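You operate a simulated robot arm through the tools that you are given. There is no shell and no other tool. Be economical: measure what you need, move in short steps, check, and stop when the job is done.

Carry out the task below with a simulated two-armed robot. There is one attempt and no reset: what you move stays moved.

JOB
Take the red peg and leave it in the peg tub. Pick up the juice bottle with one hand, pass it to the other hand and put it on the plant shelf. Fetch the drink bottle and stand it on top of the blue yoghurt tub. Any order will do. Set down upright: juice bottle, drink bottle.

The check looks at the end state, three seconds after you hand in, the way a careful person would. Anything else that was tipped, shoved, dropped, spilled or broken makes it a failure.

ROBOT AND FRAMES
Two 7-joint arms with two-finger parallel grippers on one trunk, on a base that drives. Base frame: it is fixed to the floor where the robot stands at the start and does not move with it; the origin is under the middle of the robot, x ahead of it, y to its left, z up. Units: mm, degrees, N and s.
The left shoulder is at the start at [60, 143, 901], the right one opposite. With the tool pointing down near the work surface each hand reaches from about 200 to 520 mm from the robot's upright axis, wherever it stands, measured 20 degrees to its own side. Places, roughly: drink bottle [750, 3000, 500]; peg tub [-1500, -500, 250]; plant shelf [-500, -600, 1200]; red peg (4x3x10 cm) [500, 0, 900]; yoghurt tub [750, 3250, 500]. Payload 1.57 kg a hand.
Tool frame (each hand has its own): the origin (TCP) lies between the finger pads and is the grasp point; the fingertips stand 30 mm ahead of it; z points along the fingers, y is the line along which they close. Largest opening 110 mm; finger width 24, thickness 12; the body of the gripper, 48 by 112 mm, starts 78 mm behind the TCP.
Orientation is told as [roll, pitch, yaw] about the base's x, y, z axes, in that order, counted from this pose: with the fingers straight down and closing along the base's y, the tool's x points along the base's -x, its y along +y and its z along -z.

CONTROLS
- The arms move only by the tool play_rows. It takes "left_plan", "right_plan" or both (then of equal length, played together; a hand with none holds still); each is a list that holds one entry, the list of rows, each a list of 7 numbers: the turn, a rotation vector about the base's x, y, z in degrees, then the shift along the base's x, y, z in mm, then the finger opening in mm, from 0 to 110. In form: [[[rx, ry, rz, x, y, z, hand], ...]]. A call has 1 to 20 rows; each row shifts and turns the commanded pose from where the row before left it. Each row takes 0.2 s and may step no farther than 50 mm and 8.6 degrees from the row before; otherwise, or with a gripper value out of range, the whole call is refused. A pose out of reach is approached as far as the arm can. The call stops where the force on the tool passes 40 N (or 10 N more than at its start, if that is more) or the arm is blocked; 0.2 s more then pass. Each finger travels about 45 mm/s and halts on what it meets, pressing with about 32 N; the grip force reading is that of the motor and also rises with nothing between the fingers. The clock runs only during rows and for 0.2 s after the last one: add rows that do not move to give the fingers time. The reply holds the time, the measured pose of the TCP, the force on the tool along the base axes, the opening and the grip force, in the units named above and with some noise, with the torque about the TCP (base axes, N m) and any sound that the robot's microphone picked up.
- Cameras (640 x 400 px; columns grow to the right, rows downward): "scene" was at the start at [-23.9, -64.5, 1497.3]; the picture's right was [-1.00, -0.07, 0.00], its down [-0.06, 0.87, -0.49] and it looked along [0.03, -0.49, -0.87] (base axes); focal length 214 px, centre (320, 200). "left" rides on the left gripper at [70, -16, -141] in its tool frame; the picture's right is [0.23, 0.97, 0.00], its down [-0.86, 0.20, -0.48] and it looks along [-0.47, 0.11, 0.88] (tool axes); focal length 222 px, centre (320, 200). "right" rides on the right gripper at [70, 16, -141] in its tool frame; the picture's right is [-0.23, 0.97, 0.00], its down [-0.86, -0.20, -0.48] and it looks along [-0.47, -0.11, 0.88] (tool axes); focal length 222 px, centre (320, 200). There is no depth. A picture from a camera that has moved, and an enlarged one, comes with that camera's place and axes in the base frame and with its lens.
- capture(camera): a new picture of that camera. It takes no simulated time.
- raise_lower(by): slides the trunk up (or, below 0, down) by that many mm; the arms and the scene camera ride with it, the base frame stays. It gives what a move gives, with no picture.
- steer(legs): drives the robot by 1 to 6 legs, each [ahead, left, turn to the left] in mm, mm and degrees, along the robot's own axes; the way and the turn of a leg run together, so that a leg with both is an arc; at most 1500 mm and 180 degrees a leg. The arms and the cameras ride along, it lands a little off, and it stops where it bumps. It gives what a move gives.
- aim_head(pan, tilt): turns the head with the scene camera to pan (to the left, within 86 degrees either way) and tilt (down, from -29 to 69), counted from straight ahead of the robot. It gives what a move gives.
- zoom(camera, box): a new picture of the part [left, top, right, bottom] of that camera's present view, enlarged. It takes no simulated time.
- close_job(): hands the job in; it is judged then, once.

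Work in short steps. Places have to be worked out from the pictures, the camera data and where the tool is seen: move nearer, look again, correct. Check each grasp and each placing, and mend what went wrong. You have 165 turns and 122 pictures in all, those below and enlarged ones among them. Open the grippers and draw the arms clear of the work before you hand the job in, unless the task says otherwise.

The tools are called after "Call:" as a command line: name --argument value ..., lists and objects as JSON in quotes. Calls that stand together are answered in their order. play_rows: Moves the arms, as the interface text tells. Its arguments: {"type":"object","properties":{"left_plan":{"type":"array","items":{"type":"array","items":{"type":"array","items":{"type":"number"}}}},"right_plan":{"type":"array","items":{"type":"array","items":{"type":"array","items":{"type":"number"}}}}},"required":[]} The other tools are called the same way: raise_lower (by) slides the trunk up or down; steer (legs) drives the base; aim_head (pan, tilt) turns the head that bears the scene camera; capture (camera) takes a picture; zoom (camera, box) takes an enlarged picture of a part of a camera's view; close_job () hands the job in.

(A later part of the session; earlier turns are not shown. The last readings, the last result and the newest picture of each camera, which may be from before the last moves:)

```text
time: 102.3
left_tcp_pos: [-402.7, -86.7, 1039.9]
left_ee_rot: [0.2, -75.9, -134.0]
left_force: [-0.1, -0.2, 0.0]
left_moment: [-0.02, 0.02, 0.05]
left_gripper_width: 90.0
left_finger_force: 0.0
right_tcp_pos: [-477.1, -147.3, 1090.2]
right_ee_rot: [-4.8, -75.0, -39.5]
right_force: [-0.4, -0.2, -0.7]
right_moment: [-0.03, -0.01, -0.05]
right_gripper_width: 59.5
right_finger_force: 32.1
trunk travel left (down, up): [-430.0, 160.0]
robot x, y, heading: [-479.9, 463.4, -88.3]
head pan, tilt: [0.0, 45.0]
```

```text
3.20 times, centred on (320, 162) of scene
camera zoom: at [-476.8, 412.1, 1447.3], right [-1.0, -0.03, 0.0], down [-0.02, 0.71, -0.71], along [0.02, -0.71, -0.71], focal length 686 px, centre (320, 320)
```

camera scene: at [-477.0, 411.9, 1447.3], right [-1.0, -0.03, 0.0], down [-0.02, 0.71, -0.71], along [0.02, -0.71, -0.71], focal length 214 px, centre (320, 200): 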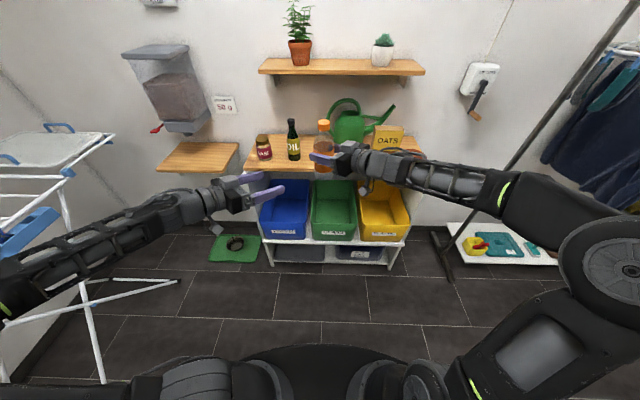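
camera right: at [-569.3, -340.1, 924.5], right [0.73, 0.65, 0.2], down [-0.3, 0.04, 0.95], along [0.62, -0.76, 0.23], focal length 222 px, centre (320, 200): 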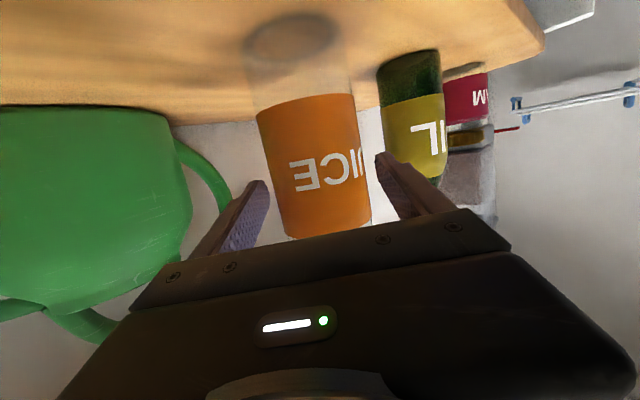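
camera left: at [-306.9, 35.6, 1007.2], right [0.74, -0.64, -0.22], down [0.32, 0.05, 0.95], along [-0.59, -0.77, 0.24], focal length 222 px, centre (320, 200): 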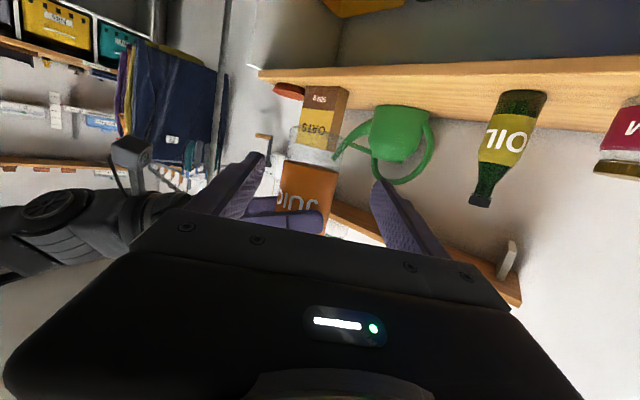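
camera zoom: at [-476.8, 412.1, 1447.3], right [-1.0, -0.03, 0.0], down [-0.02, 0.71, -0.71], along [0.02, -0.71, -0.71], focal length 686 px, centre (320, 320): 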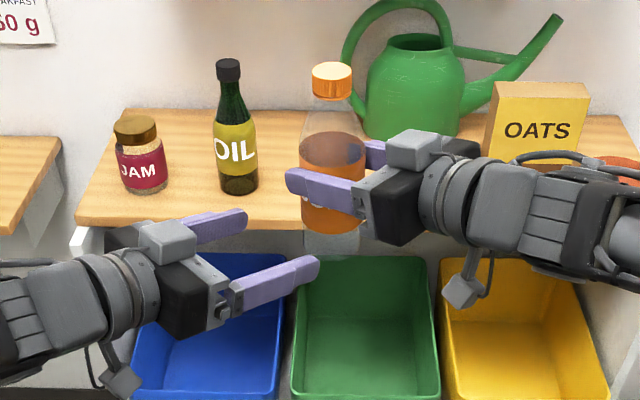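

Aligned; remaining displacement about (-70,-64). Advance in small steps to put the bottle between the left fingers.

Call:
play_rows --left_plan '[[[0, 0, 0, -18, -15, 0, 90], [0, 0, 0, -18, -16, 0, 90], [0, 0, 0, -17, -16, 0, 90], [0, 0, 0, -17, -17, 0, 90], [0, 0, 0, 0, 0, 0, 90]]]'

Call:
capture --camera "left"

Call:
zoom --camera "scene" --box '[240, 100, 400, 200]'

```text
time: 103.5
left_tcp_pos: [-471.8, -152.1, 1038.8]
left_ee_rot: [0.0, -75.8, -134.1]
left_force: [0.0, 0.1, -0.3]
left_moment: [-0.04, 0.0, -0.01]
left_gripper_width: 89.9
left_finger_force: 0.1
right_tcp_pos: [-477.2, -147.7, 1089.0]
right_ee_rot: [-4.6, -75.0, -39.6]
right_force: [0.0, 0.3, -0.8]
right_moment: [0.0, 0.02, 0.02]
right_gripper_width: 59.4
right_finger_force: 32.3
trunk travel left (down, up): [-430.0, 160.0]
robot x, y, heading: [-484.7, 462.1, -88.5]
head pan, tilt: [0.0, 45.0]
```

```text
58 pictures are left
camera left: at [-376.0, -29.3, 1006.2], right [0.74, -0.64, -0.22], down [0.32, 0.04, 0.95], along [-0.59, -0.77, 0.24], focal length 222 px, centre (320, 200)
```

left: 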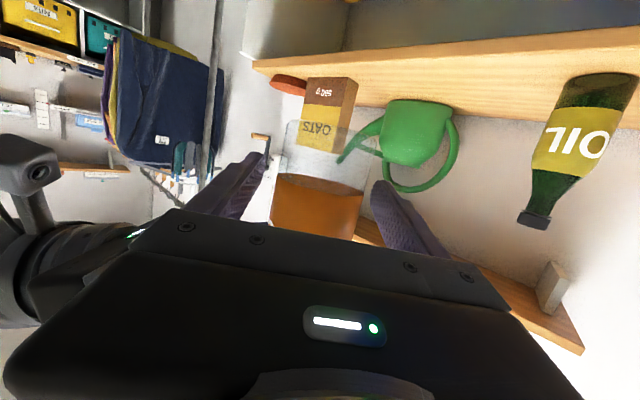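

```text
4.00 times, centred on (320, 150) of scene
camera zoom: at [-477.0, 411.9, 1447.3], right [-1.0, -0.03, 0.0], down [-0.02, 0.71, -0.71], along [0.02, -0.71, -0.71], focal length 858 px, centre (320, 400)
```

zoom: 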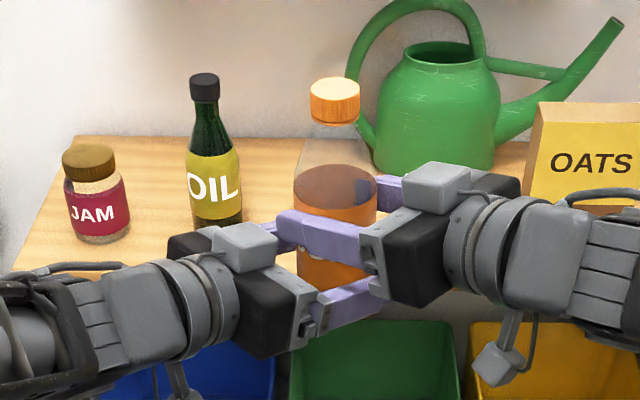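

Bottle is centred between the left fingers. Close the left hand; then check both grips.

Call:
play_rows --left_plan '[[[0, 0, 0, 0, 0, 0, 78], [0, 0, 0, 0, 0, 0, 66], [0, 0, 0, 0, 0, 0, 52], [0, 0, 0, 0, 0, 0, 40], [0, 0, 0, 0, 0, 0, 40], [0, 0, 0, 0, 0, 0, 40]]]'

```text
time: 104.9
left_tcp_pos: [-472.7, -151.9, 1039.3]
left_ee_rot: [0.1, -75.7, -134.2]
left_force: [-2.7, 5.1, 0.7]
left_moment: [-0.14, -0.03, -0.02]
left_gripper_width: 59.7
left_finger_force: 31.8
right_tcp_pos: [-477.4, -148.0, 1089.5]
right_ee_rot: [-4.8, -75.0, -39.7]
right_force: [1.9, -4.6, -1.2]
right_moment: [-0.13, -0.11, -0.01]
right_gripper_width: 59.5
right_finger_force: 31.7
trunk travel left (down, up): [-430.0, 160.0]
robot x, y, heading: [-481.7, 461.1, -88.4]
head pan, tilt: [0.0, 45.0]
```

Both hold it. Release with the right (open to 76) and withdraw it along its own axis.

Call:
play_rows --right_plan '[[[0, 0, 0, 0, 0, 0, 66], [0, 0, 0, 0, 0, 0, 76], [0, 0, 0, 0, 0, 0, 76], [0, 0, 0, -14, 14, 4, 76], [0, 0, 0, -20, 20, 6, 76], [0, 0, 0, -25, 25, 6, 76], [0, 0, 0, -25, 25, 6, 76], [0, 0, 0, -25, 25, 0, 76], [0, 0, 0, 0, 0, 0, 76]]]'

Call:
capture --camera "scene"

```text
time: 106.9
left_tcp_pos: [-471.8, -153.1, 1039.2]
left_ee_rot: [0.1, -75.8, -134.0]
left_force: [-1.3, -0.6, -0.2]
left_moment: [0.01, 0.0, 0.04]
left_gripper_width: 59.8
left_finger_force: 31.9
right_tcp_pos: [-586.0, -37.8, 1111.4]
right_ee_rot: [-4.7, -74.8, -39.6]
right_force: [0.4, -0.6, 0.5]
right_moment: [0.02, 0.01, -0.02]
right_gripper_width: 75.9
right_finger_force: 0.1
trunk travel left (down, up): [-430.0, 160.0]
robot x, y, heading: [-480.6, 463.8, -88.2]
head pan, tilt: [0.0, 45.0]
```

```text
56 pictures are left
camera scene: at [-477.1, 411.7, 1447.3], right [-1.0, -0.03, 0.0], down [-0.02, 0.71, -0.71], along [0.02, -0.71, -0.71], focal length 214 px, centre (320, 200)
```

scene: 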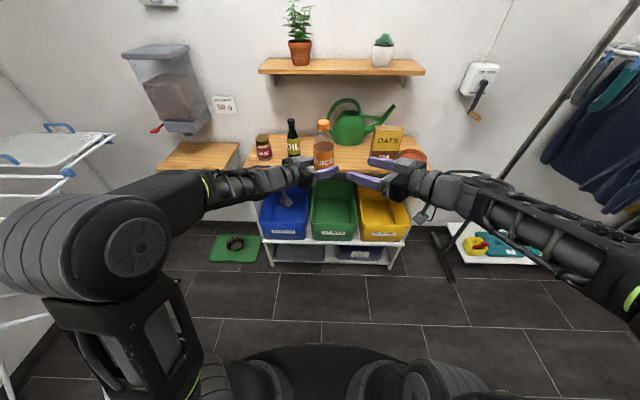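

The left hand now holds the juice alone. Stow the right hand (tool down, to the right) and turn the left hand to point straight at the shelf.

Call:
play_rows --left_plan '[[[0, 0, 0, 0, 0, 0, 40], [0, 0, 0, 0, 0, 0, 40], [0, 0, 0, 0, 0, 0, 40], [0, 0, 0, 0, 0, 0, 40], [0, 0, 4, 6, 0, 0, 40], [0, 0, 4, 6, 0, 0, 40], [0, 0, 4, 6, 0, 0, 40], [0, 0, 4, 6, 0, 0, 40], [0, 0, 4, 6, 0, 0, 40], [0, 0, 4, 6, 0, 0, 40], [0, 0, 4, 6, 0, 0, 40], [0, 0, 4, 6, 0, 0, 40], [0, 0, 4, 6, 0, 0, 40], [0, 0, 4, 6, 0, 0, 40], [0, 0, 4, 0, 0, 0, 40], [0, 0, 0, 0, 0, 0, 40], [0, 0, 0, 0, 0, 0, 40]]]' --right_plan '[[[0, 0, -7.5, -25, 5, 0, 60], [0, 0, -7.5, -25, 5, 0, 60], [0, 0, -7.5, -25, 5, 0, 60], [0, 0, -7.5, -25, 5, 0, 60], [0, 0, -7.5, -25, 0, 0, 60], [0, 0, -7.5, -25, 0, 0, 60], [7.5, 0, 0, 0, 20, -8, 60], [7.5, 0, 0, 0, 20, -8, 60], [7.5, 0, 0, 0, 20, -8, 60], [7.5, 0, 0, 0, 20, -8, 60], [7.5, 0, 0, 0, 20, -8, 60], [7.5, 0, 0, 0, 20, -8, 60], [7.5, 0, 0, 0, 20, -8, 60], [7.5, 0, 0, 0, 20, -8, 60], [7.5, 0, 0, 0, 20, -8, 60], [7.5, 0, 0, 0, 20, -8, 60], [0, 0, 0, 0, 0, 0, 60]]]'

Call:
capture --camera "scene"

```text
time: 110.5
left_tcp_pos: [-412.6, -152.0, 1037.7]
left_ee_rot: [-0.2, -75.8, -89.7]
left_force: [0.4, -0.2, -0.5]
left_moment: [-0.02, -0.02, -0.01]
left_gripper_width: 60.0
left_finger_force: 32.1
right_tcp_pos: [-749.8, 164.1, 1005.6]
right_ee_rot: [0.4, 0.0, -88.5]
right_force: [0.2, -0.8, 0.6]
right_moment: [-0.02, 0.01, 0.0]
right_gripper_width: 60.3
right_finger_force: 0.0
right hand out of reach, approached as far as the arm can: row 16
trunk travel left (down, up): [-430.0, 160.0]
robot x, y, heading: [-483.6, 464.8, -88.2]
head pan, tilt: [0.0, 45.0]
```

```text
55 pictures are left
camera scene: at [-476.1, 412.3, 1447.4], right [-1.0, -0.03, 0.0], down [-0.02, 0.71, -0.71], along [0.02, -0.71, -0.71], focal length 214 px, centre (320, 200)
```

scene: 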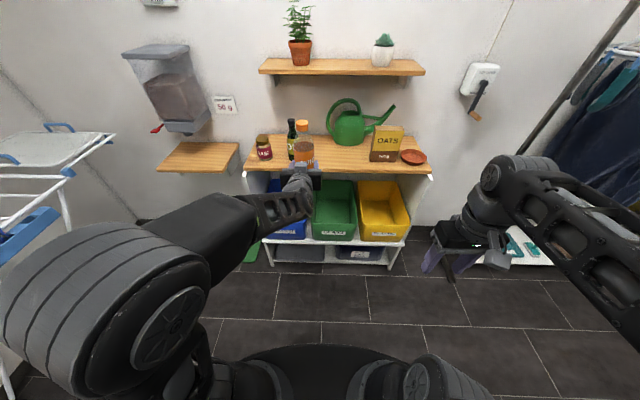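

Raise the trunk fully and lift the left arm further, still well away from the shelf, then measure the shelf.

Call:
raise_lower --by 160

Call:
play_rows --left_plan '[[[0, 0, 0, 0, -5, 25, 40], [0, 0, 0, 0, -5, 25, 40], [0, 0, 0, 0, -5, 25, 40], [0, 0, 0, 0, -5, 25, 40], [0, 0, 0, 0, 0, 0, 40]]]'

Call:
aim_head --pan 0 --tilt 25

Call:
zoom --camera "scene" --box '[220, 100, 440, 240]'

Call:
capture --camera "left"

```text
time: 112.3
left_tcp_pos: [-413.6, -153.2, 1197.7]
left_ee_rot: [0.1, -75.8, -90.0]
left_force: [-0.4, 0.5, -0.4]
left_moment: [-0.01, -0.01, -0.02]
left_gripper_width: 60.4
left_finger_force: 31.8
right_tcp_pos: [-750.8, 164.2, 1165.5]
right_ee_rot: [0.5, 0.0, -88.6]
right_force: [0.2, -0.6, -0.7]
right_moment: [0.01, -0.03, -0.01]
right_gripper_width: 60.1
right_finger_force: 0.0
trunk travel left (down, up): [-590.0, 0.0]
robot x, y, heading: [-479.9, 463.2, -88.4]
head pan, tilt: [0.0, 45.0]
```

```text
time: 113.5
left_tcp_pos: [-411.9, -172.7, 1297.8]
left_ee_rot: [0.0, -75.8, -89.7]
left_force: [-0.1, 0.6, -0.4]
left_moment: [-0.03, -0.02, 0.01]
left_gripper_width: 59.9
left_finger_force: 31.8
right_tcp_pos: [-749.9, 164.9, 1166.8]
right_ee_rot: [0.5, -0.1, -88.5]
right_force: [0.2, -0.4, 1.0]
right_moment: [0.0, 0.05, 0.06]
right_gripper_width: 60.1
right_finger_force: 0.0
trunk travel left (down, up): [-590.0, 0.0]
robot x, y, heading: [-483.9, 459.6, -88.1]
head pan, tilt: [0.0, 45.0]
```

```text
time: 114.4
left_tcp_pos: [-411.4, -172.4, 1298.0]
left_ee_rot: [0.1, -75.8, -89.8]
left_force: [-0.3, 0.5, -0.7]
left_moment: [0.02, -0.02, -0.02]
left_gripper_width: 59.7
left_finger_force: 31.9
right_tcp_pos: [-750.4, 164.8, 1167.7]
right_ee_rot: [0.5, 0.1, -88.6]
right_force: [1.0, 0.4, -0.4]
right_moment: [0.01, -0.03, -0.02]
right_gripper_width: 59.8
right_finger_force: 0.0
trunk travel left (down, up): [-590.0, 0.0]
robot x, y, heading: [-479.6, 459.6, -88.5]
head pan, tilt: [0.0, 25.0]
```

```text
2.86 times, centred on (330, 170) of scene
camera zoom: at [-476.7, 401.1, 1637.9], right [-1.0, -0.03, 0.0], down [-0.01, 0.42, -0.91], along [0.03, -0.91, -0.42], focal length 613 px, centre (291, 286)
```

zoom: 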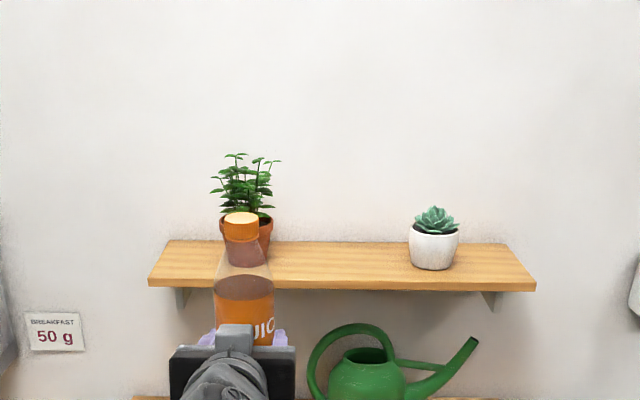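

```text
53 pictures are left
camera left: at [-427.1, -17.4, 1264.7], right [0.97, 0.06, -0.22], down [0.2, 0.25, 0.95], along [0.11, -0.97, 0.24], focal length 222 px, centre (320, 200)
```

left: 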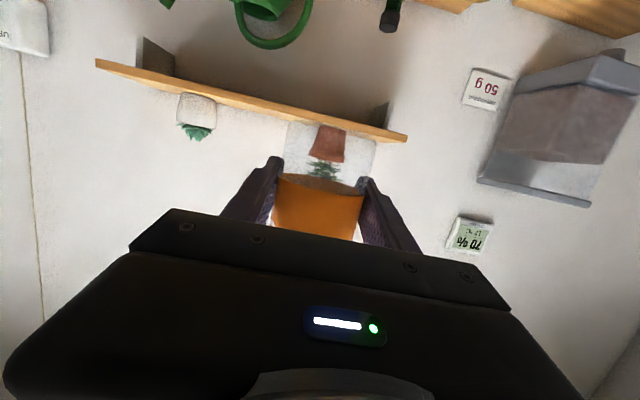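

Shelf: top z≈1215-1219, front edge y≈-525; bottle base now ≈1252. Target (-532,-600), midway between the pots. Drive right 130, then ahead 320.

Call:
steer --legs '[[0, -130, 0], [320, 0, 0]]'

Call:
capture --camera "left"

Call:
capture --camera "scene"

```text
time: 117.4
left_tcp_pos: [-531.3, -504.1, 1297.0]
left_ee_rot: [0.0, -75.8, -90.1]
left_force: [-0.8, 0.5, -0.4]
left_moment: [-0.01, 0.0, -0.04]
left_gripper_width: 60.0
left_finger_force: 31.9
right_tcp_pos: [-870.1, -167.2, 1166.7]
right_ee_rot: [0.5, 0.0, -88.6]
right_force: [0.0, -1.0, 0.2]
right_moment: [0.0, -0.03, 0.02]
right_gripper_width: 59.9
right_finger_force: 0.0
trunk travel left (down, up): [-590.0, 0.0]
robot x, y, heading: [-595.8, 132.5, -88.5]
head pan, tilt: [0.0, 25.0]
```

```text
52 pictures are left
camera left: at [-546.8, -349.2, 1264.4], right [0.97, 0.06, -0.22], down [0.2, 0.25, 0.95], along [0.11, -0.97, 0.24], focal length 222 px, centre (320, 200)
```

left: 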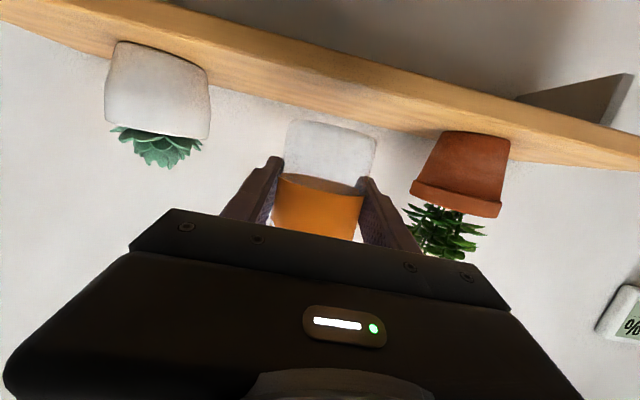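

```text
51 pictures are left
camera scene: at [-596.1, 69.1, 1637.9], right [-1.0, -0.03, 0.0], down [-0.01, 0.42, -0.91], along [0.03, -0.91, -0.42], focal length 214 px, centre (320, 200)
```

scene: 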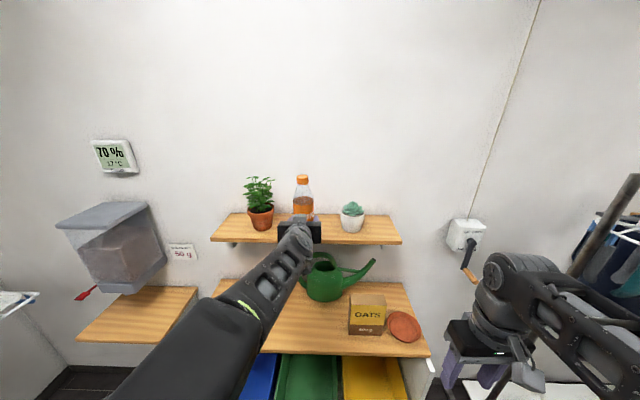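

Base height 1252 confirmed versus shelf top ≈1215. Drive 30 more ahead, then extend the arm 66 mm over the shelf.

Call:
steer --legs '[[30, 0, 0]]'

Call:
play_rows --left_plan '[[[0, 0, 0, 0, -17, -3, 40], [0, 0, 0, 0, -17, -3, 40], [0, 0, 0, 0, -16, -3, 40], [0, 0, 0, 0, -16, -3, 40], [0, 0, 0, 0, 0, 0, 40]]]'

Call:
capture --camera "left"

Call:
zoom --camera "scene" --box '[200, 160, 420, 290]'

```text
time: 118.2
left_tcp_pos: [-529.5, -534.7, 1296.4]
left_ee_rot: [0.0, -75.7, -90.0]
left_force: [-0.7, -0.8, -0.9]
left_moment: [-0.01, 0.01, 0.01]
left_gripper_width: 60.4
left_finger_force: 32.0
right_tcp_pos: [-868.9, -197.7, 1166.2]
right_ee_rot: [0.5, 0.0, -88.6]
right_force: [-0.1, -0.4, -0.5]
right_moment: [0.07, 0.01, -0.01]
right_gripper_width: 60.0
right_finger_force: 0.1
trunk travel left (down, up): [-590.0, 0.0]
robot x, y, heading: [-599.7, 98.3, -88.6]
head pan, tilt: [0.0, 25.0]
```

```text
time: 119.4
left_tcp_pos: [-530.1, -597.0, 1284.8]
left_ee_rot: [0.0, -75.8, -90.1]
left_force: [0.6, 0.6, -0.5]
left_moment: [-0.01, 0.0, -0.01]
left_gripper_width: 60.1
left_finger_force: 32.3
right_tcp_pos: [-868.5, -195.9, 1166.8]
right_ee_rot: [0.6, 0.0, -88.5]
right_force: [-0.6, 0.0, -0.1]
right_moment: [-0.02, 0.0, -0.01]
right_gripper_width: 59.8
right_finger_force: 0.1
trunk travel left (down, up): [-590.0, 0.0]
robot x, y, heading: [-596.6, 97.9, -88.3]
head pan, tilt: [0.0, 25.0]
```

```text
50 pictures are left
camera left: at [-546.4, -442.8, 1251.1], right [0.97, 0.06, -0.22], down [0.2, 0.25, 0.95], along [0.11, -0.97, 0.24], focal length 222 px, centre (320, 200)
```

left: 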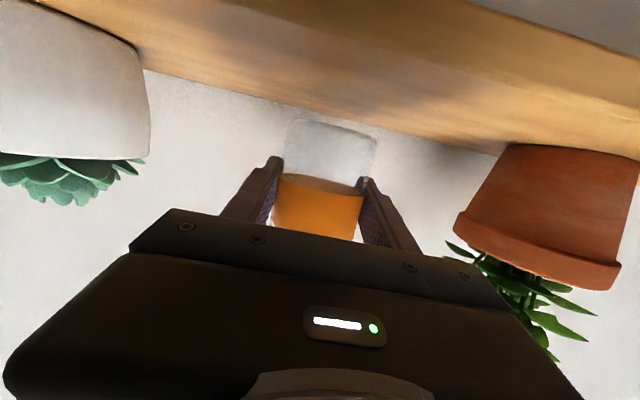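

```text
2.91 times, centred on (310, 225) of scene
camera zoom: at [-595.1, 41.0, 1638.0], right [-1.0, -0.03, 0.0], down [-0.01, 0.42, -0.91], along [0.03, -0.91, -0.42], focal length 624 px, centre (349, 127)
```

zoom: 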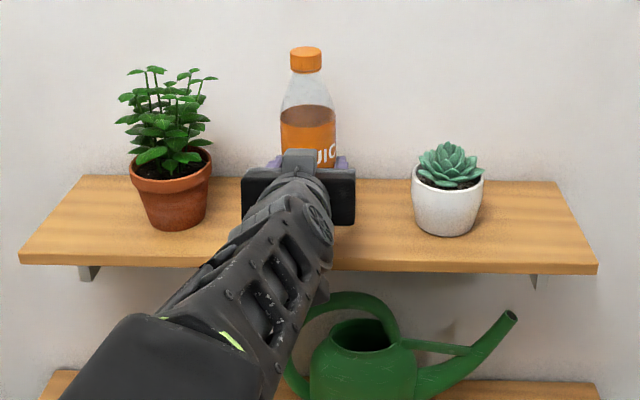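

Positioned over the shelf. Lower in small steps toward contact.

Call:
play_rows --left_plan '[[[0, 0, 0, 0, 0, -6, 40], [0, 0, 0, 0, 0, -5, 40], [0, 0, 0, 0, 0, -4, 40], [0, 0, 0, 0, 0, -3, 40], [0, 0, 0, 0, 0, -2, 40], [0, 0, 0, 0, 0, 0, 40]]]'

Call:
zoom --camera "left" --box '[220, 60, 460, 210]'

```text
time: 120.8
left_tcp_pos: [-530.3, -598.8, 1265.6]
left_ee_rot: [0.1, -75.8, -90.0]
left_force: [-0.4, -0.8, -0.1]
left_moment: [0.05, 0.0, -0.01]
left_gripper_width: 60.4
left_finger_force: 31.8
right_tcp_pos: [-868.1, -196.2, 1167.7]
right_ee_rot: [0.5, 0.0, -88.6]
right_force: [-0.1, -0.3, -0.4]
right_moment: [0.02, 0.01, 0.0]
right_gripper_width: 60.1
right_finger_force: 0.1
trunk travel left (down, up): [-590.0, 0.0]
robot x, y, heading: [-594.2, 99.9, -88.5]
head pan, tilt: [0.0, 25.0]
```

```text
2.67 times, centred on (340, 135) of left
camera zoom: at [-545.3, -444.3, 1232.4], right [0.97, 0.06, -0.22], down [0.2, 0.25, 0.95], along [0.11, -0.97, 0.24], focal length 592 px, centre (267, 373)
```

zoom: 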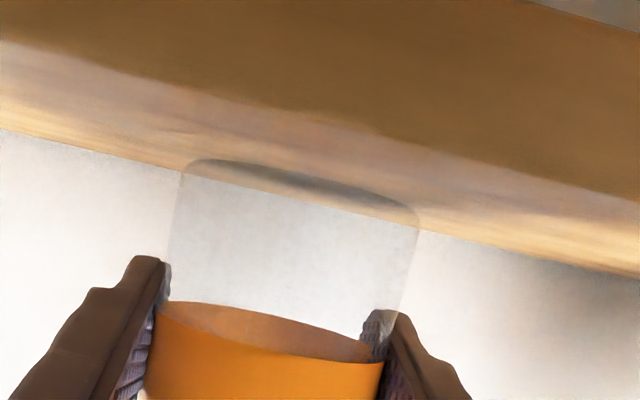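

Base nearly touching. Continue in 2 mm steps, watching force.

Call:
play_rows --left_plan '[[[0, 0, 0, 0, 0, -2, 40], [0, 0, 0, 0, 0, -2, 40], [0, 0, 0, 0, 0, 0, 40]]]'

Call:
zoom --camera "left" --box '[220, 60, 460, 210]'

```text
time: 121.6
left_tcp_pos: [-530.4, -599.1, 1264.9]
left_ee_rot: [0.2, -76.2, -89.9]
left_force: [1.2, -7.5, 20.7]
left_moment: [0.09, -0.02, -0.03]
left_gripper_width: 59.9
left_finger_force: 32.3
right_tcp_pos: [-869.5, -194.4, 1166.5]
right_ee_rot: [0.5, -0.1, -88.6]
right_force: [0.3, 0.1, -0.2]
right_moment: [0.0, -0.04, -0.02]
right_gripper_width: 60.2
right_finger_force: 0.1
trunk travel left (down, up): [-590.0, 0.0]
robot x, y, heading: [-598.9, 98.4, -88.4]
head pan, tilt: [0.0, 25.0]
```

```text
2.67 times, centred on (340, 135) of left
camera zoom: at [-545.6, -443.9, 1231.0], right [0.97, 0.06, -0.22], down [0.2, 0.26, 0.94], along [0.11, -0.96, 0.24], focal length 592 px, centre (267, 373)
```

zoom: 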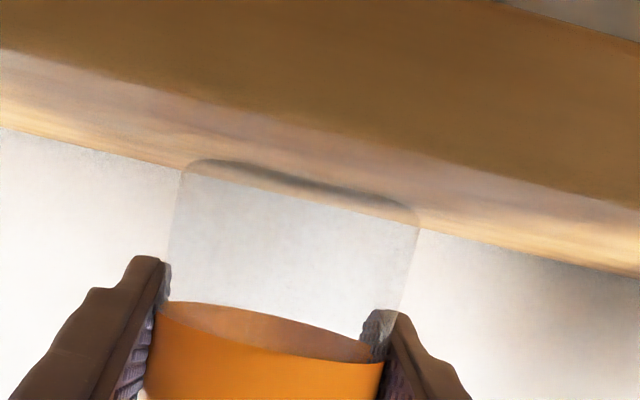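

Contact felt (20 N). Ease by 2 mm, open gently, and withdraw straight back.

Call:
play_rows --left_plan '[[[0, 0, 0, 0, 0, 2, 40], [0, 0, 0, 0, 0, 0, 58], [0, 0, 0, 0, 0, 0, 66], [0, 0, 0, 0, 0, 0, 74], [0, 0, 0, 0, 0, 0, 84], [0, 0, 0, 0, 0, 0, 84], [0, 0, 0, 0, 15, 2, 84], [0, 0, 0, 0, 25, 3, 84], [0, 0, 0, 0, 30, 5, 84], [0, 0, 0, 0, 30, 5, 84], [0, 0, 0, 0, 0, 0, 84]]]'

Call:
capture --camera "left"

Call:
zoom --camera "scene" --box '[200, 160, 420, 290]'

```text
time: 124.0
left_tcp_pos: [-529.6, -496.2, 1277.4]
left_ee_rot: [-0.1, -75.9, -89.8]
left_force: [-0.5, -0.7, 0.1]
left_moment: [-0.02, 0.02, 0.01]
left_gripper_width: 83.6
left_finger_force: 0.1
right_tcp_pos: [-869.3, -196.6, 1166.2]
right_ee_rot: [0.5, 0.0, -88.6]
right_force: [0.6, -0.5, -0.1]
right_moment: [0.02, -0.01, 0.03]
right_gripper_width: 59.8
right_finger_force: 0.0
trunk travel left (down, up): [-590.0, 0.0]
robot x, y, heading: [-598.6, 101.5, -88.5]
head pan, tilt: [0.0, 25.0]
```

```text
46 pictures are left
camera left: at [-545.5, -341.8, 1244.7], right [0.97, 0.06, -0.22], down [0.2, 0.25, 0.95], along [0.11, -0.97, 0.24], focal length 222 px, centre (320, 200)
```

left: 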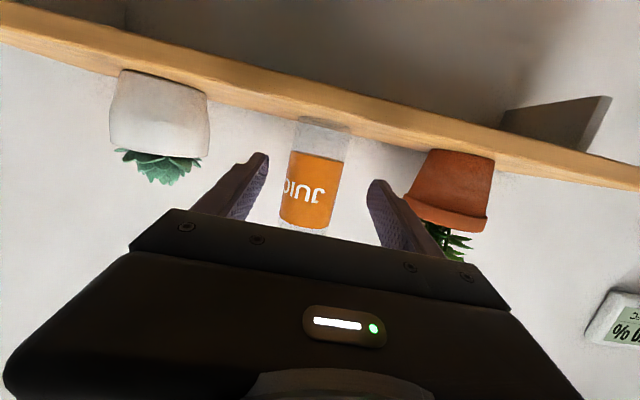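

```text
2.91 times, centred on (310, 225) of scene
camera zoom: at [-595.0, 39.8, 1637.9], right [-1.0, -0.03, 0.0], down [-0.01, 0.42, -0.91], along [0.03, -0.91, -0.42], focal length 624 px, centre (349, 127)
```

zoom: 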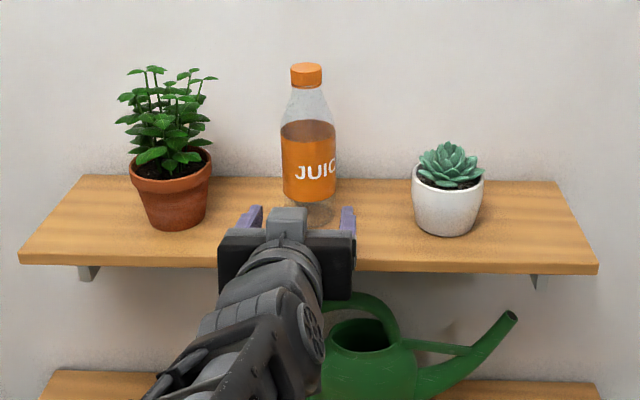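

Juice bottle stands on the shelf, pots undisturbed. Back off and turn toward the far end of the room (+y).

Call:
steer --legs '[[-450, 0, 0], [0, 0, 89], [0, 0, 89]]'

Call:
aim_head --pan -25 --tilt 25

Call:
capture --camera "scene"

```text
time: 134.5
left_tcp_pos: [-687.4, 1157.5, 1277.0]
left_ee_rot: [0.0, -75.8, 90.9]
left_force: [0.4, -0.1, -0.1]
left_moment: [0.0, 0.02, -0.01]
left_gripper_width: 84.2
left_finger_force: 0.0
right_tcp_pos: [-346.2, 862.0, 1166.5]
right_ee_rot: [0.5, 0.0, 92.2]
right_force: [0.2, -0.5, -0.7]
right_moment: [-0.03, 0.0, 0.02]
right_gripper_width: 60.0
right_finger_force: 0.0
trunk travel left (down, up): [-590.0, 0.0]
robot x, y, heading: [-607.4, 560.7, 92.6]
head pan, tilt: [0.0, 25.0]
```

```text
time: 135.4
left_tcp_pos: [-687.1, 1158.1, 1277.7]
left_ee_rot: [0.0, -75.8, 90.8]
left_force: [0.4, -0.2, -0.5]
left_moment: [0.01, 0.02, 0.01]
left_gripper_width: 83.7
left_finger_force: 0.1
right_tcp_pos: [-345.2, 863.6, 1167.7]
right_ee_rot: [0.5, 0.0, 92.3]
right_force: [-0.6, -0.8, -1.1]
right_moment: [0.01, -0.01, -0.01]
right_gripper_width: 60.1
right_finger_force: 0.1
trunk travel left (down, up): [-590.0, 0.0]
robot x, y, heading: [-611.2, 564.9, 92.4]
head pan, tilt: [-25.0, 25.0]
```

```text
44 pictures are left
camera scene: at [-573.4, 618.5, 1637.9], right [0.92, -0.38, 0.0], down [-0.16, -0.39, -0.91], along [0.35, 0.84, -0.42], focal length 214 px, centre (320, 200)
```

scene: 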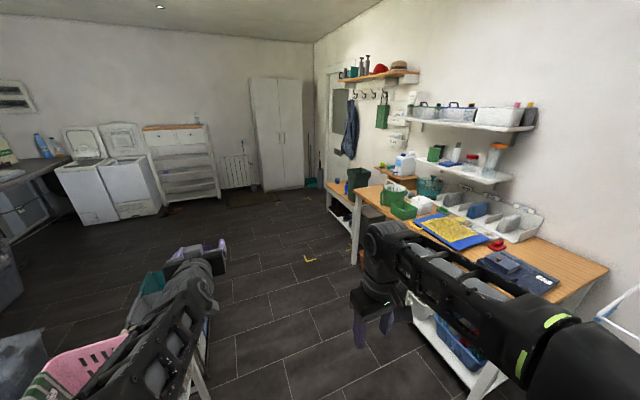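

The bench with a dark bin past the work table is the target area. Drive up the room's clear middle.

Call:
steer --legs '[[1200, 0, 0], [900, -500, 0]]'

Call:
aim_head --pan -75 --tilt 40

Call:
capture --camera "scene"

```text
time: 139.8
left_tcp_pos: [-797.8, 2005.3, 1277.5]
left_ee_rot: [0.0, -75.8, 99.2]
left_force: [-1.3, -0.1, -0.1]
left_moment: [-0.01, 0.01, -0.04]
left_gripper_width: 83.8
left_finger_force: 0.1
right_tcp_pos: [-418.1, 1763.3, 1165.7]
right_ee_rot: [0.4, 0.2, 100.6]
right_force: [-0.3, -0.9, 0.3]
right_moment: [-0.02, -0.06, -0.01]
right_gripper_width: 60.0
right_finger_force: 0.1
trunk travel left (down, up): [-590.0, 0.0]
robot x, y, heading: [-636.4, 1425.6, 100.9]
head pan, tilt: [-25.0, 25.0]
stopped in leg 1: the robot was blocked; the commanded pose is now the measured one
```

```text
time: 141.0
left_tcp_pos: [-795.3, 2004.8, 1277.7]
left_ee_rot: [0.5, -76.0, 98.5]
left_force: [0.0, -0.4, 0.3]
left_moment: [0.0, -0.02, 0.04]
left_gripper_width: 84.3
left_finger_force: 0.1
right_tcp_pos: [-414.9, 1763.1, 1167.3]
right_ee_rot: [0.4, 0.0, 100.5]
right_force: [0.4, -0.2, 0.3]
right_moment: [0.0, -0.02, -0.01]
right_gripper_width: 59.9
right_finger_force: 0.0
trunk travel left (down, up): [-590.0, 0.0]
robot x, y, heading: [-638.1, 1428.1, 100.8]
head pan, tilt: [-75.0, 40.0]
```

```text
43 pictures are left
camera scene: at [-552.0, 1435.2, 1614.6], right [0.44, -0.9, 0.0], down [-0.58, -0.28, -0.77], along [0.69, 0.33, -0.64], focal length 214 px, centre (320, 200)
```

scene: 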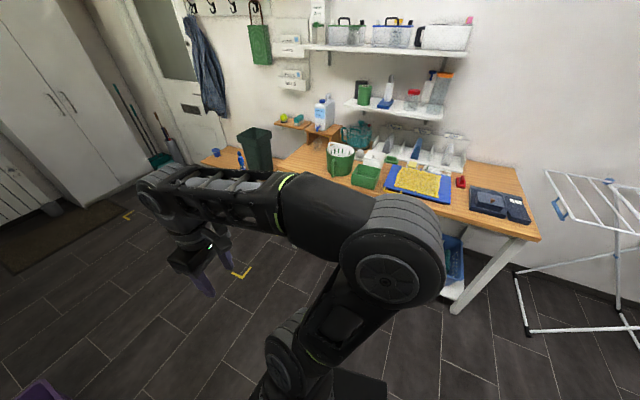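

The base was blocked by something, probably the crate bench on the left. Look there.

Call:
aim_head --pan 35 --tilt 55

Call:
capture --camera "scene"

```text
time: 142.9
left_tcp_pos: [-795.7, 2004.3, 1278.2]
left_ee_rot: [0.5, -75.9, 98.4]
left_force: [-0.3, 0.6, 0.0]
left_moment: [0.01, 0.02, 0.01]
left_gripper_width: 84.1
left_finger_force: 0.1
right_tcp_pos: [-415.5, 1762.4, 1167.1]
right_ee_rot: [0.4, 0.0, 100.5]
right_force: [-0.2, 0.5, 0.0]
right_moment: [0.03, 0.02, 0.0]
right_gripper_width: 59.9
right_finger_force: 0.1
trunk travel left (down, up): [-590.0, 0.0]
robot x, y, heading: [-636.0, 1428.5, 101.0]
head pan, tilt: [35.0, 55.0]
```

```text
42 pictures are left
camera scene: at [-680.2, 1448.2, 1593.9], right [0.7, 0.72, 0.0], down [0.59, -0.57, -0.57], along [-0.41, 0.4, -0.82], focal length 214 px, centre (320, 200)
```

scene: 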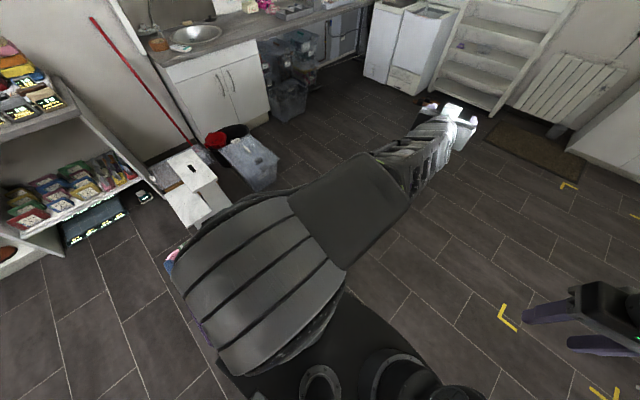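

The crate bench hides under the left arm. Back slightly and shift right, then look at its state.

Call:
steer --legs '[[-120, 0, 0], [0, -400, -8]]'

Call:
aim_head --pan 60 --tilt 45

Call:
capture --camera "scene"

```text
time: 146.2
left_tcp_pos: [-293.3, 1948.5, 1278.9]
left_ee_rot: [0.6, -75.9, 90.0]
left_force: [0.6, 0.3, -0.1]
left_moment: [-0.01, 0.02, -0.01]
left_gripper_width: 84.1
left_finger_force: 0.1
right_tcp_pos: [48.5, 1653.8, 1166.5]
right_ee_rot: [0.5, 0.0, 92.1]
right_force: [0.5, 0.6, 0.2]
right_moment: [0.02, 0.01, -0.02]
right_gripper_width: 59.9
right_finger_force: 0.1
trunk travel left (down, up): [-590.0, 0.0]
robot x, y, heading: [-220.6, 1356.0, 92.5]
head pan, tilt: [35.0, 55.0]
```

```text
time: 147.1
left_tcp_pos: [-294.1, 1949.1, 1278.5]
left_ee_rot: [0.5, -75.9, 90.2]
left_force: [-0.5, -1.0, -0.2]
left_moment: [0.02, 0.02, 0.02]
left_gripper_width: 84.0
left_finger_force: 0.0
right_tcp_pos: [46.7, 1653.6, 1166.1]
right_ee_rot: [0.5, -0.1, 92.0]
right_force: [0.5, 0.5, -0.5]
right_moment: [0.0, 0.01, -0.01]
right_gripper_width: 59.9
right_finger_force: 0.1
trunk travel left (down, up): [-590.0, 0.0]
robot x, y, heading: [-219.4, 1353.8, 92.6]
head pan, tilt: [60.0, 45.0]
```

```text
41 pictures are left
camera scene: at [-289.4, 1361.7, 1607.3], right [0.46, 0.89, 0.0], down [0.63, -0.33, -0.71], along [-0.63, 0.33, -0.71], focal length 214 px, centre (320, 200)
```

scene: 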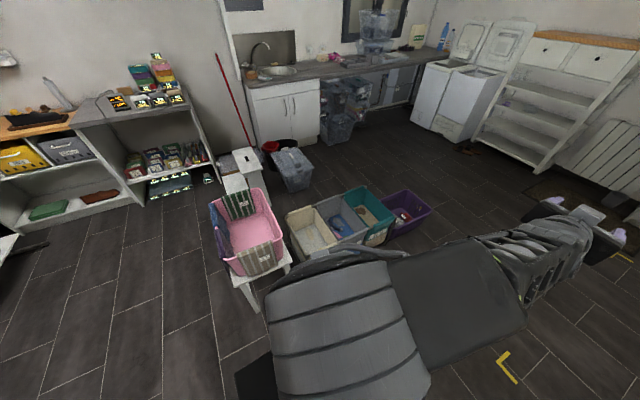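

The bench and crates look undisturbed and the way ahead is clear. Drive on up the room.

Call:
steer --legs '[[1300, -30, 0]]'

Call:
aim_head --pan -75 --tilt 40

Call:
capture --camera "scene"

```text
time: 153.6
left_tcp_pos: [-302.4, 3244.9, 1279.3]
left_ee_rot: [0.4, -75.8, 89.4]
left_force: [-0.2, -0.3, 0.0]
left_moment: [-0.04, 0.01, -0.01]
left_gripper_width: 84.2
left_finger_force: 0.1
right_tcp_pos: [33.5, 2944.8, 1165.8]
right_ee_rot: [0.6, -0.1, 91.2]
right_force: [0.3, 0.4, 0.1]
right_moment: [0.01, -0.02, -0.01]
right_gripper_width: 59.9
right_finger_force: 0.0
trunk travel left (down, up): [-590.0, 0.0]
robot x, y, heading: [-239.1, 2650.1, 91.6]
head pan, tilt: [60.0, 45.0]
```

```text
time: 155.7
left_tcp_pos: [-302.3, 3244.0, 1278.2]
left_ee_rot: [0.5, -75.8, 89.4]
left_force: [-0.7, -1.2, -0.3]
left_moment: [0.01, -0.01, 0.02]
left_gripper_width: 83.9
left_finger_force: 0.0
right_tcp_pos: [34.6, 2945.1, 1165.6]
right_ee_rot: [0.4, 0.0, 91.2]
right_force: [1.0, 0.6, 0.4]
right_moment: [-0.01, -0.01, 0.02]
right_gripper_width: 60.1
right_finger_force: 0.1
trunk travel left (down, up): [-590.0, 0.0]
robot x, y, heading: [-233.2, 2647.5, 91.7]
head pan, tilt: [-75.0, 40.0]
```

```text
40 pictures are left
camera scene: at [-153.7, 2643.5, 1614.6], right [0.29, -0.96, 0.0], down [-0.62, -0.18, -0.77], along [0.73, 0.22, -0.64], focal length 214 px, centre (320, 200)
```

scene: 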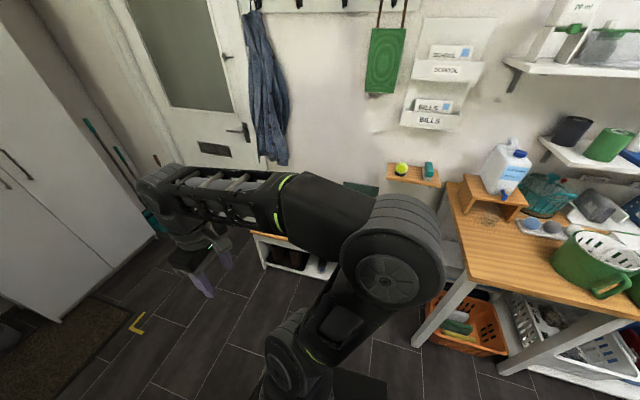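

Turn to face the bench (+x).

Call:
steer --legs '[[0, 0, -91]]'

Call:
aim_head --pan 10 --tilt 35

Call:
capture --camera "scene"

```text
time: 160.0
left_tcp_pos: [361.3, 2692.0, 1278.3]
left_ee_rot: [0.5, -75.9, -2.7]
left_force: [0.4, 1.2, 0.0]
left_moment: [0.01, 0.0, 0.0]
left_gripper_width: 83.9
left_finger_force: 0.0
right_tcp_pos: [48.8, 2366.3, 1166.7]
right_ee_rot: [0.5, 0.0, -0.8]
right_force: [0.3, 0.2, -0.7]
right_moment: [0.0, -0.02, -0.01]
right_gripper_width: 60.0
right_finger_force: 0.1
trunk travel left (down, up): [-590.0, 0.0]
robot x, y, heading: [-234.8, 2649.2, -0.5]
head pan, tilt: [-75.0, 40.0]
```

```text
time: 161.6
left_tcp_pos: [362.7, 2690.6, 1278.0]
left_ee_rot: [0.4, -75.9, -2.7]
left_force: [-0.6, -0.8, -0.9]
left_moment: [0.01, -0.02, 0.0]
left_gripper_width: 83.9
left_finger_force: 0.1
right_tcp_pos: [48.8, 2365.4, 1166.4]
right_ee_rot: [0.5, 0.0, -0.8]
right_force: [0.1, -0.4, -0.3]
right_moment: [0.0, 0.0, -0.01]
right_gripper_width: 59.8
right_finger_force: 0.2
trunk travel left (down, up): [-590.0, 0.0]
robot x, y, heading: [-237.6, 2646.4, -0.5]
head pan, tilt: [10.0, 35.0]
```

```text
39 pictures are left
camera scene: at [-179.2, 2663.7, 1622.2], right [0.17, -0.99, 0.0], down [-0.57, -0.1, -0.82], along [0.81, 0.14, -0.57], focal length 214 px, centre (320, 200)
```

scene: 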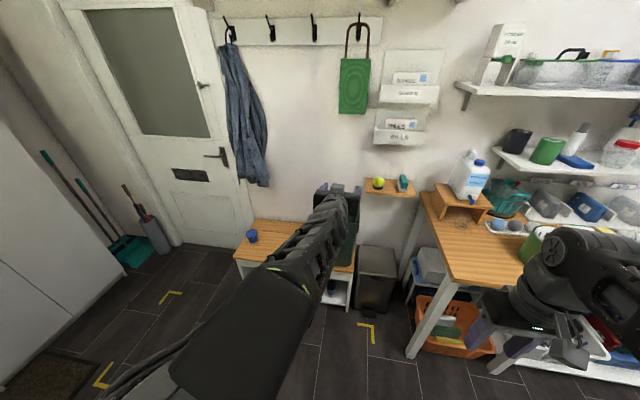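

The blue yoghurt tub stands on a low bench (z≈450, front x≈660). Shift left to y≈3100 and look down at the bench, with the left arm swung aside.

Call:
steer --legs '[[0, 500, 0]]'

Call:
play_rows --left_plan '[[[0, 0, 0, 0, 40, 0, 84], [0, 0, 0, 0, 40, 0, 84], [0, 0, 0, 0, 40, 0, 84], [0, 0, 0, 0, 40, 0, 84], [0, 0, 0, 0, 0, 0, 84]]]'

Call:
aim_head --pan 0 --tilt 45

Call:
capture --camera "scene"

```text
time: 164.6
left_tcp_pos: [365.4, 3196.5, 1278.3]
left_ee_rot: [0.3, -75.9, -2.6]
left_force: [-0.4, 0.6, -0.2]
left_moment: [0.02, -0.01, -0.04]
left_gripper_width: 83.9
left_finger_force: 0.0
right_tcp_pos: [53.3, 2870.7, 1166.3]
right_ee_rot: [0.4, 0.0, -0.8]
right_force: [0.1, 0.8, 0.2]
right_moment: [-0.01, 0.02, -0.01]
right_gripper_width: 59.7
right_finger_force: 0.1
trunk travel left (down, up): [-590.0, 0.0]
robot x, y, heading: [-234.5, 3151.2, -0.3]
head pan, tilt: [10.0, 35.0]
```

```text
time: 165.8
left_tcp_pos: [362.7, 3353.2, 1276.7]
left_ee_rot: [0.4, -75.8, -2.5]
left_force: [0.2, -0.3, -0.4]
left_moment: [0.0, 0.01, -0.02]
left_gripper_width: 84.0
left_finger_force: 0.1
right_tcp_pos: [53.3, 2870.4, 1166.3]
right_ee_rot: [0.6, 0.0, -0.8]
right_force: [-0.6, 0.2, 0.4]
right_moment: [0.02, 0.02, 0.0]
right_gripper_width: 60.0
right_finger_force: 0.1
trunk travel left (down, up): [-590.0, 0.0]
robot x, y, heading: [-234.6, 3152.9, -0.2]
head pan, tilt: [10.0, 35.0]
```

```text
time: 166.5
left_tcp_pos: [362.3, 3353.9, 1278.0]
left_ee_rot: [0.3, -75.8, -2.6]
left_force: [0.1, -0.6, 0.1]
left_moment: [0.02, -0.01, -0.03]
left_gripper_width: 83.8
left_finger_force: 0.0
right_tcp_pos: [52.8, 2869.5, 1166.7]
right_ee_rot: [0.5, -0.1, -0.8]
right_force: [-0.2, 0.1, 0.2]
right_moment: [0.04, -0.03, 0.06]
right_gripper_width: 60.1
right_finger_force: 0.0
trunk travel left (down, up): [-590.0, 0.0]
robot x, y, heading: [-235.7, 3150.2, 0.0]
head pan, tilt: [0.0, 45.0]
```

```text
38 pictures are left
camera scene: at [-181.3, 3152.8, 1607.4], right [-0.01, -1.0, 0.0], down [-0.71, 0.0, -0.71], along [0.71, 0.0, -0.71], focal length 214 px, centre (320, 200)
```

scene: 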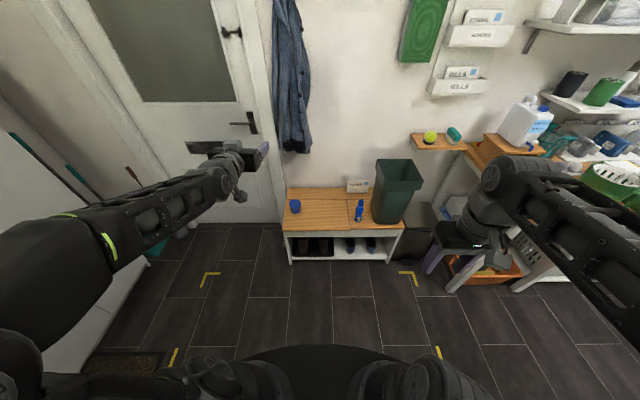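

Call:
zoom --camera "scene" --box '[270, 150, 430, 270]'

```text
3.33 times, centred on (350, 210) of scene
camera zoom: at [-181.3, 3152.8, 1607.4], right [-0.01, -1.0, 0.0], down [-0.71, 0.0, -0.71], along [0.71, 0.0, -0.71], focal length 715 px, centre (220, 167)
```

zoom: 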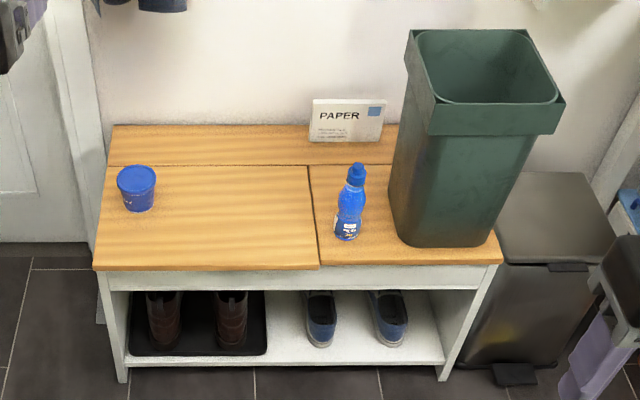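

Bottle ≈(770,2890), beside the green bin; yoghurt tub ≈(850,3325). I'll take it with the left hand pointing 45° right (clear of the bin). Turn the hand and lower the trunk here in free space.

Call:
play_rows --left_plan '[[[0, 0, -7.5, 0, -10, 0, 84], [0, 0, -7.5, 0, -10, 0, 84], [0, 0, -7.5, 0, -10, 0, 84], [0, 0, -7.5, 0, -10, 0, 84], [0, 0, -7.5, 0, -10, 0, 84], [0, 0, -5, 0, -10, 0, 84], [0, 0, 0, 0, 0, 0, 84]]]'

Call:
raise_lower --by -400

Call:
raise_lower --by -180

Call:
steer --legs '[[180, -120, 0]]'

Call:
zoom --camera "scene" --box '[160, 80, 480, 280]'

Call:
capture --camera "left"

```text
time: 168.1
left_tcp_pos: [366.3, 3299.0, 1282.6]
left_ee_rot: [0.3, -76.0, -45.2]
left_force: [-0.1, 0.6, -0.6]
left_moment: [0.0, -0.02, 0.04]
left_gripper_width: 83.7
left_finger_force: 0.2
left hand out of reach, approached as far as the arm can: row 2
right_tcp_pos: [53.9, 2870.9, 1165.8]
right_ee_rot: [0.5, 0.0, -0.8]
right_force: [0.7, -1.0, -0.9]
right_moment: [-0.01, 0.0, -0.04]
right_gripper_width: 59.5
right_finger_force: 0.0
trunk travel left (down, up): [-590.0, 0.0]
robot x, y, heading: [-236.2, 3154.4, -0.0]
head pan, tilt: [0.0, 45.0]
```

```text
time: 171.9
left_tcp_pos: [366.3, 3300.3, 882.0]
left_ee_rot: [0.4, -75.9, -45.0]
left_force: [0.0, -0.4, 0.4]
left_moment: [0.03, 0.0, -0.01]
left_gripper_width: 83.9
left_finger_force: 0.0
right_tcp_pos: [52.9, 2869.2, 766.7]
right_ee_rot: [0.5, -0.1, -0.8]
right_force: [0.6, 0.7, -0.2]
right_moment: [0.01, 0.01, -0.01]
right_gripper_width: 60.1
right_finger_force: 0.1
trunk travel left (down, up): [-190.0, 400.0]
robot x, y, heading: [-233.6, 3148.5, -0.5]
head pan, tilt: [0.0, 45.0]
```

```text
time: 173.9
left_tcp_pos: [367.1, 3298.5, 703.1]
left_ee_rot: [0.4, -75.9, -45.0]
left_force: [0.1, -0.1, -0.8]
left_moment: [0.01, -0.01, -0.01]
left_gripper_width: 84.1
left_finger_force: 0.0
right_tcp_pos: [53.9, 2870.1, 586.5]
right_ee_rot: [0.5, -0.1, -0.7]
right_force: [0.5, 0.4, 0.3]
right_moment: [-0.01, 0.01, 0.02]
right_gripper_width: 60.2
right_finger_force: 0.0
trunk travel left (down, up): [-10.0, 580.0]
robot x, y, heading: [-232.9, 3148.4, -0.8]
head pan, tilt: [0.0, 45.0]
```

```text
time: 175.6
left_tcp_pos: [542.6, 3177.0, 701.7]
left_ee_rot: [0.4, -75.9, -45.0]
left_force: [-0.1, -0.3, -0.4]
left_moment: [0.03, -0.02, 0.02]
left_gripper_width: 83.8
left_finger_force: 0.1
right_tcp_pos: [228.3, 2748.3, 587.0]
right_ee_rot: [0.5, -0.1, -0.8]
right_force: [0.7, 0.2, 0.0]
right_moment: [0.01, 0.02, -0.02]
right_gripper_width: 60.0
right_finger_force: 0.1
trunk travel left (down, up): [-10.0, 580.0]
robot x, y, heading: [-56.1, 3032.6, -0.5]
head pan, tilt: [0.0, 45.0]
```

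```text
2.00 times, centred on (320, 180) of scene
camera zoom: at [-5.5, 3031.7, 1027.3], right [-0.01, -1.0, 0.0], down [-0.71, 0.01, -0.71], along [0.71, -0.01, -0.71], focal length 429 px, centre (320, 240)
```

zoom: 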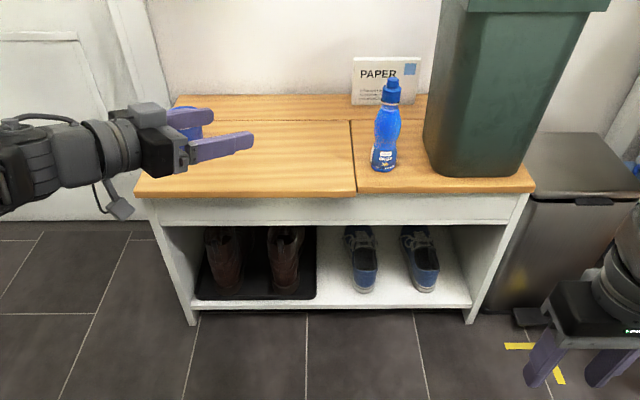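

```text
35 pictures are left
camera left: at [422.4, 3275.6, 669.3], right [0.65, 0.73, -0.22], down [-0.04, 0.32, 0.95], along [0.76, -0.6, 0.24], focal length 222 px, centre (320, 200)
```

left: 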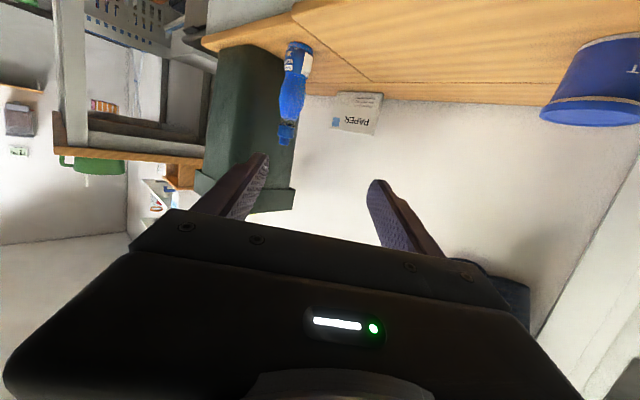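

Triangulated: drink bottle at (738,2887), base z≈500, height ≈182. Zoom for its shape and for the tub.

Call:
zoom --camera "left" --box '[230, 20, 390, 160]'

Call:
zoom --camera "scene" --box '[220, 110, 380, 190]'

```text
2.86 times, centred on (310, 90) of left
camera zoom: at [422.4, 3275.6, 669.3], right [0.65, 0.73, -0.22], down [-0.04, 0.32, 0.95], along [0.76, -0.6, 0.24], focal length 635 px, centre (349, 514)
```

zoom: 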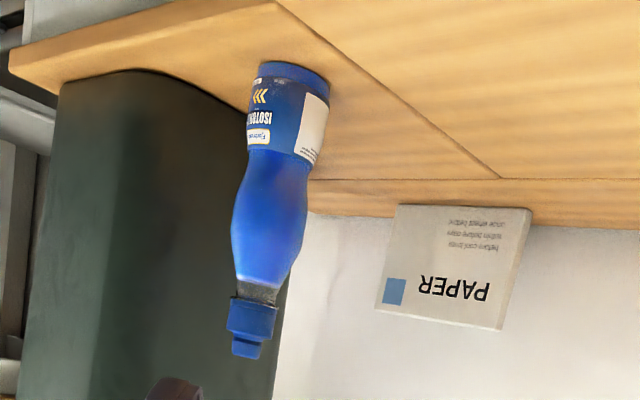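

```text
4.00 times, centred on (300, 150) of scene
camera zoom: at [-5.5, 3031.7, 1027.3], right [-0.01, -1.0, 0.0], down [-0.71, 0.01, -0.71], along [0.71, -0.01, -0.71], focal length 858 px, centre (400, 400)
```

zoom: 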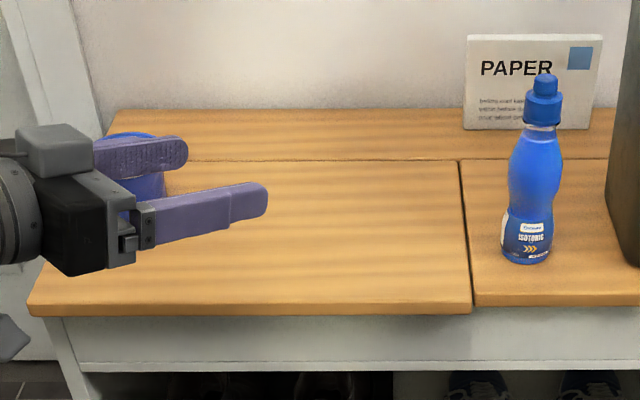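

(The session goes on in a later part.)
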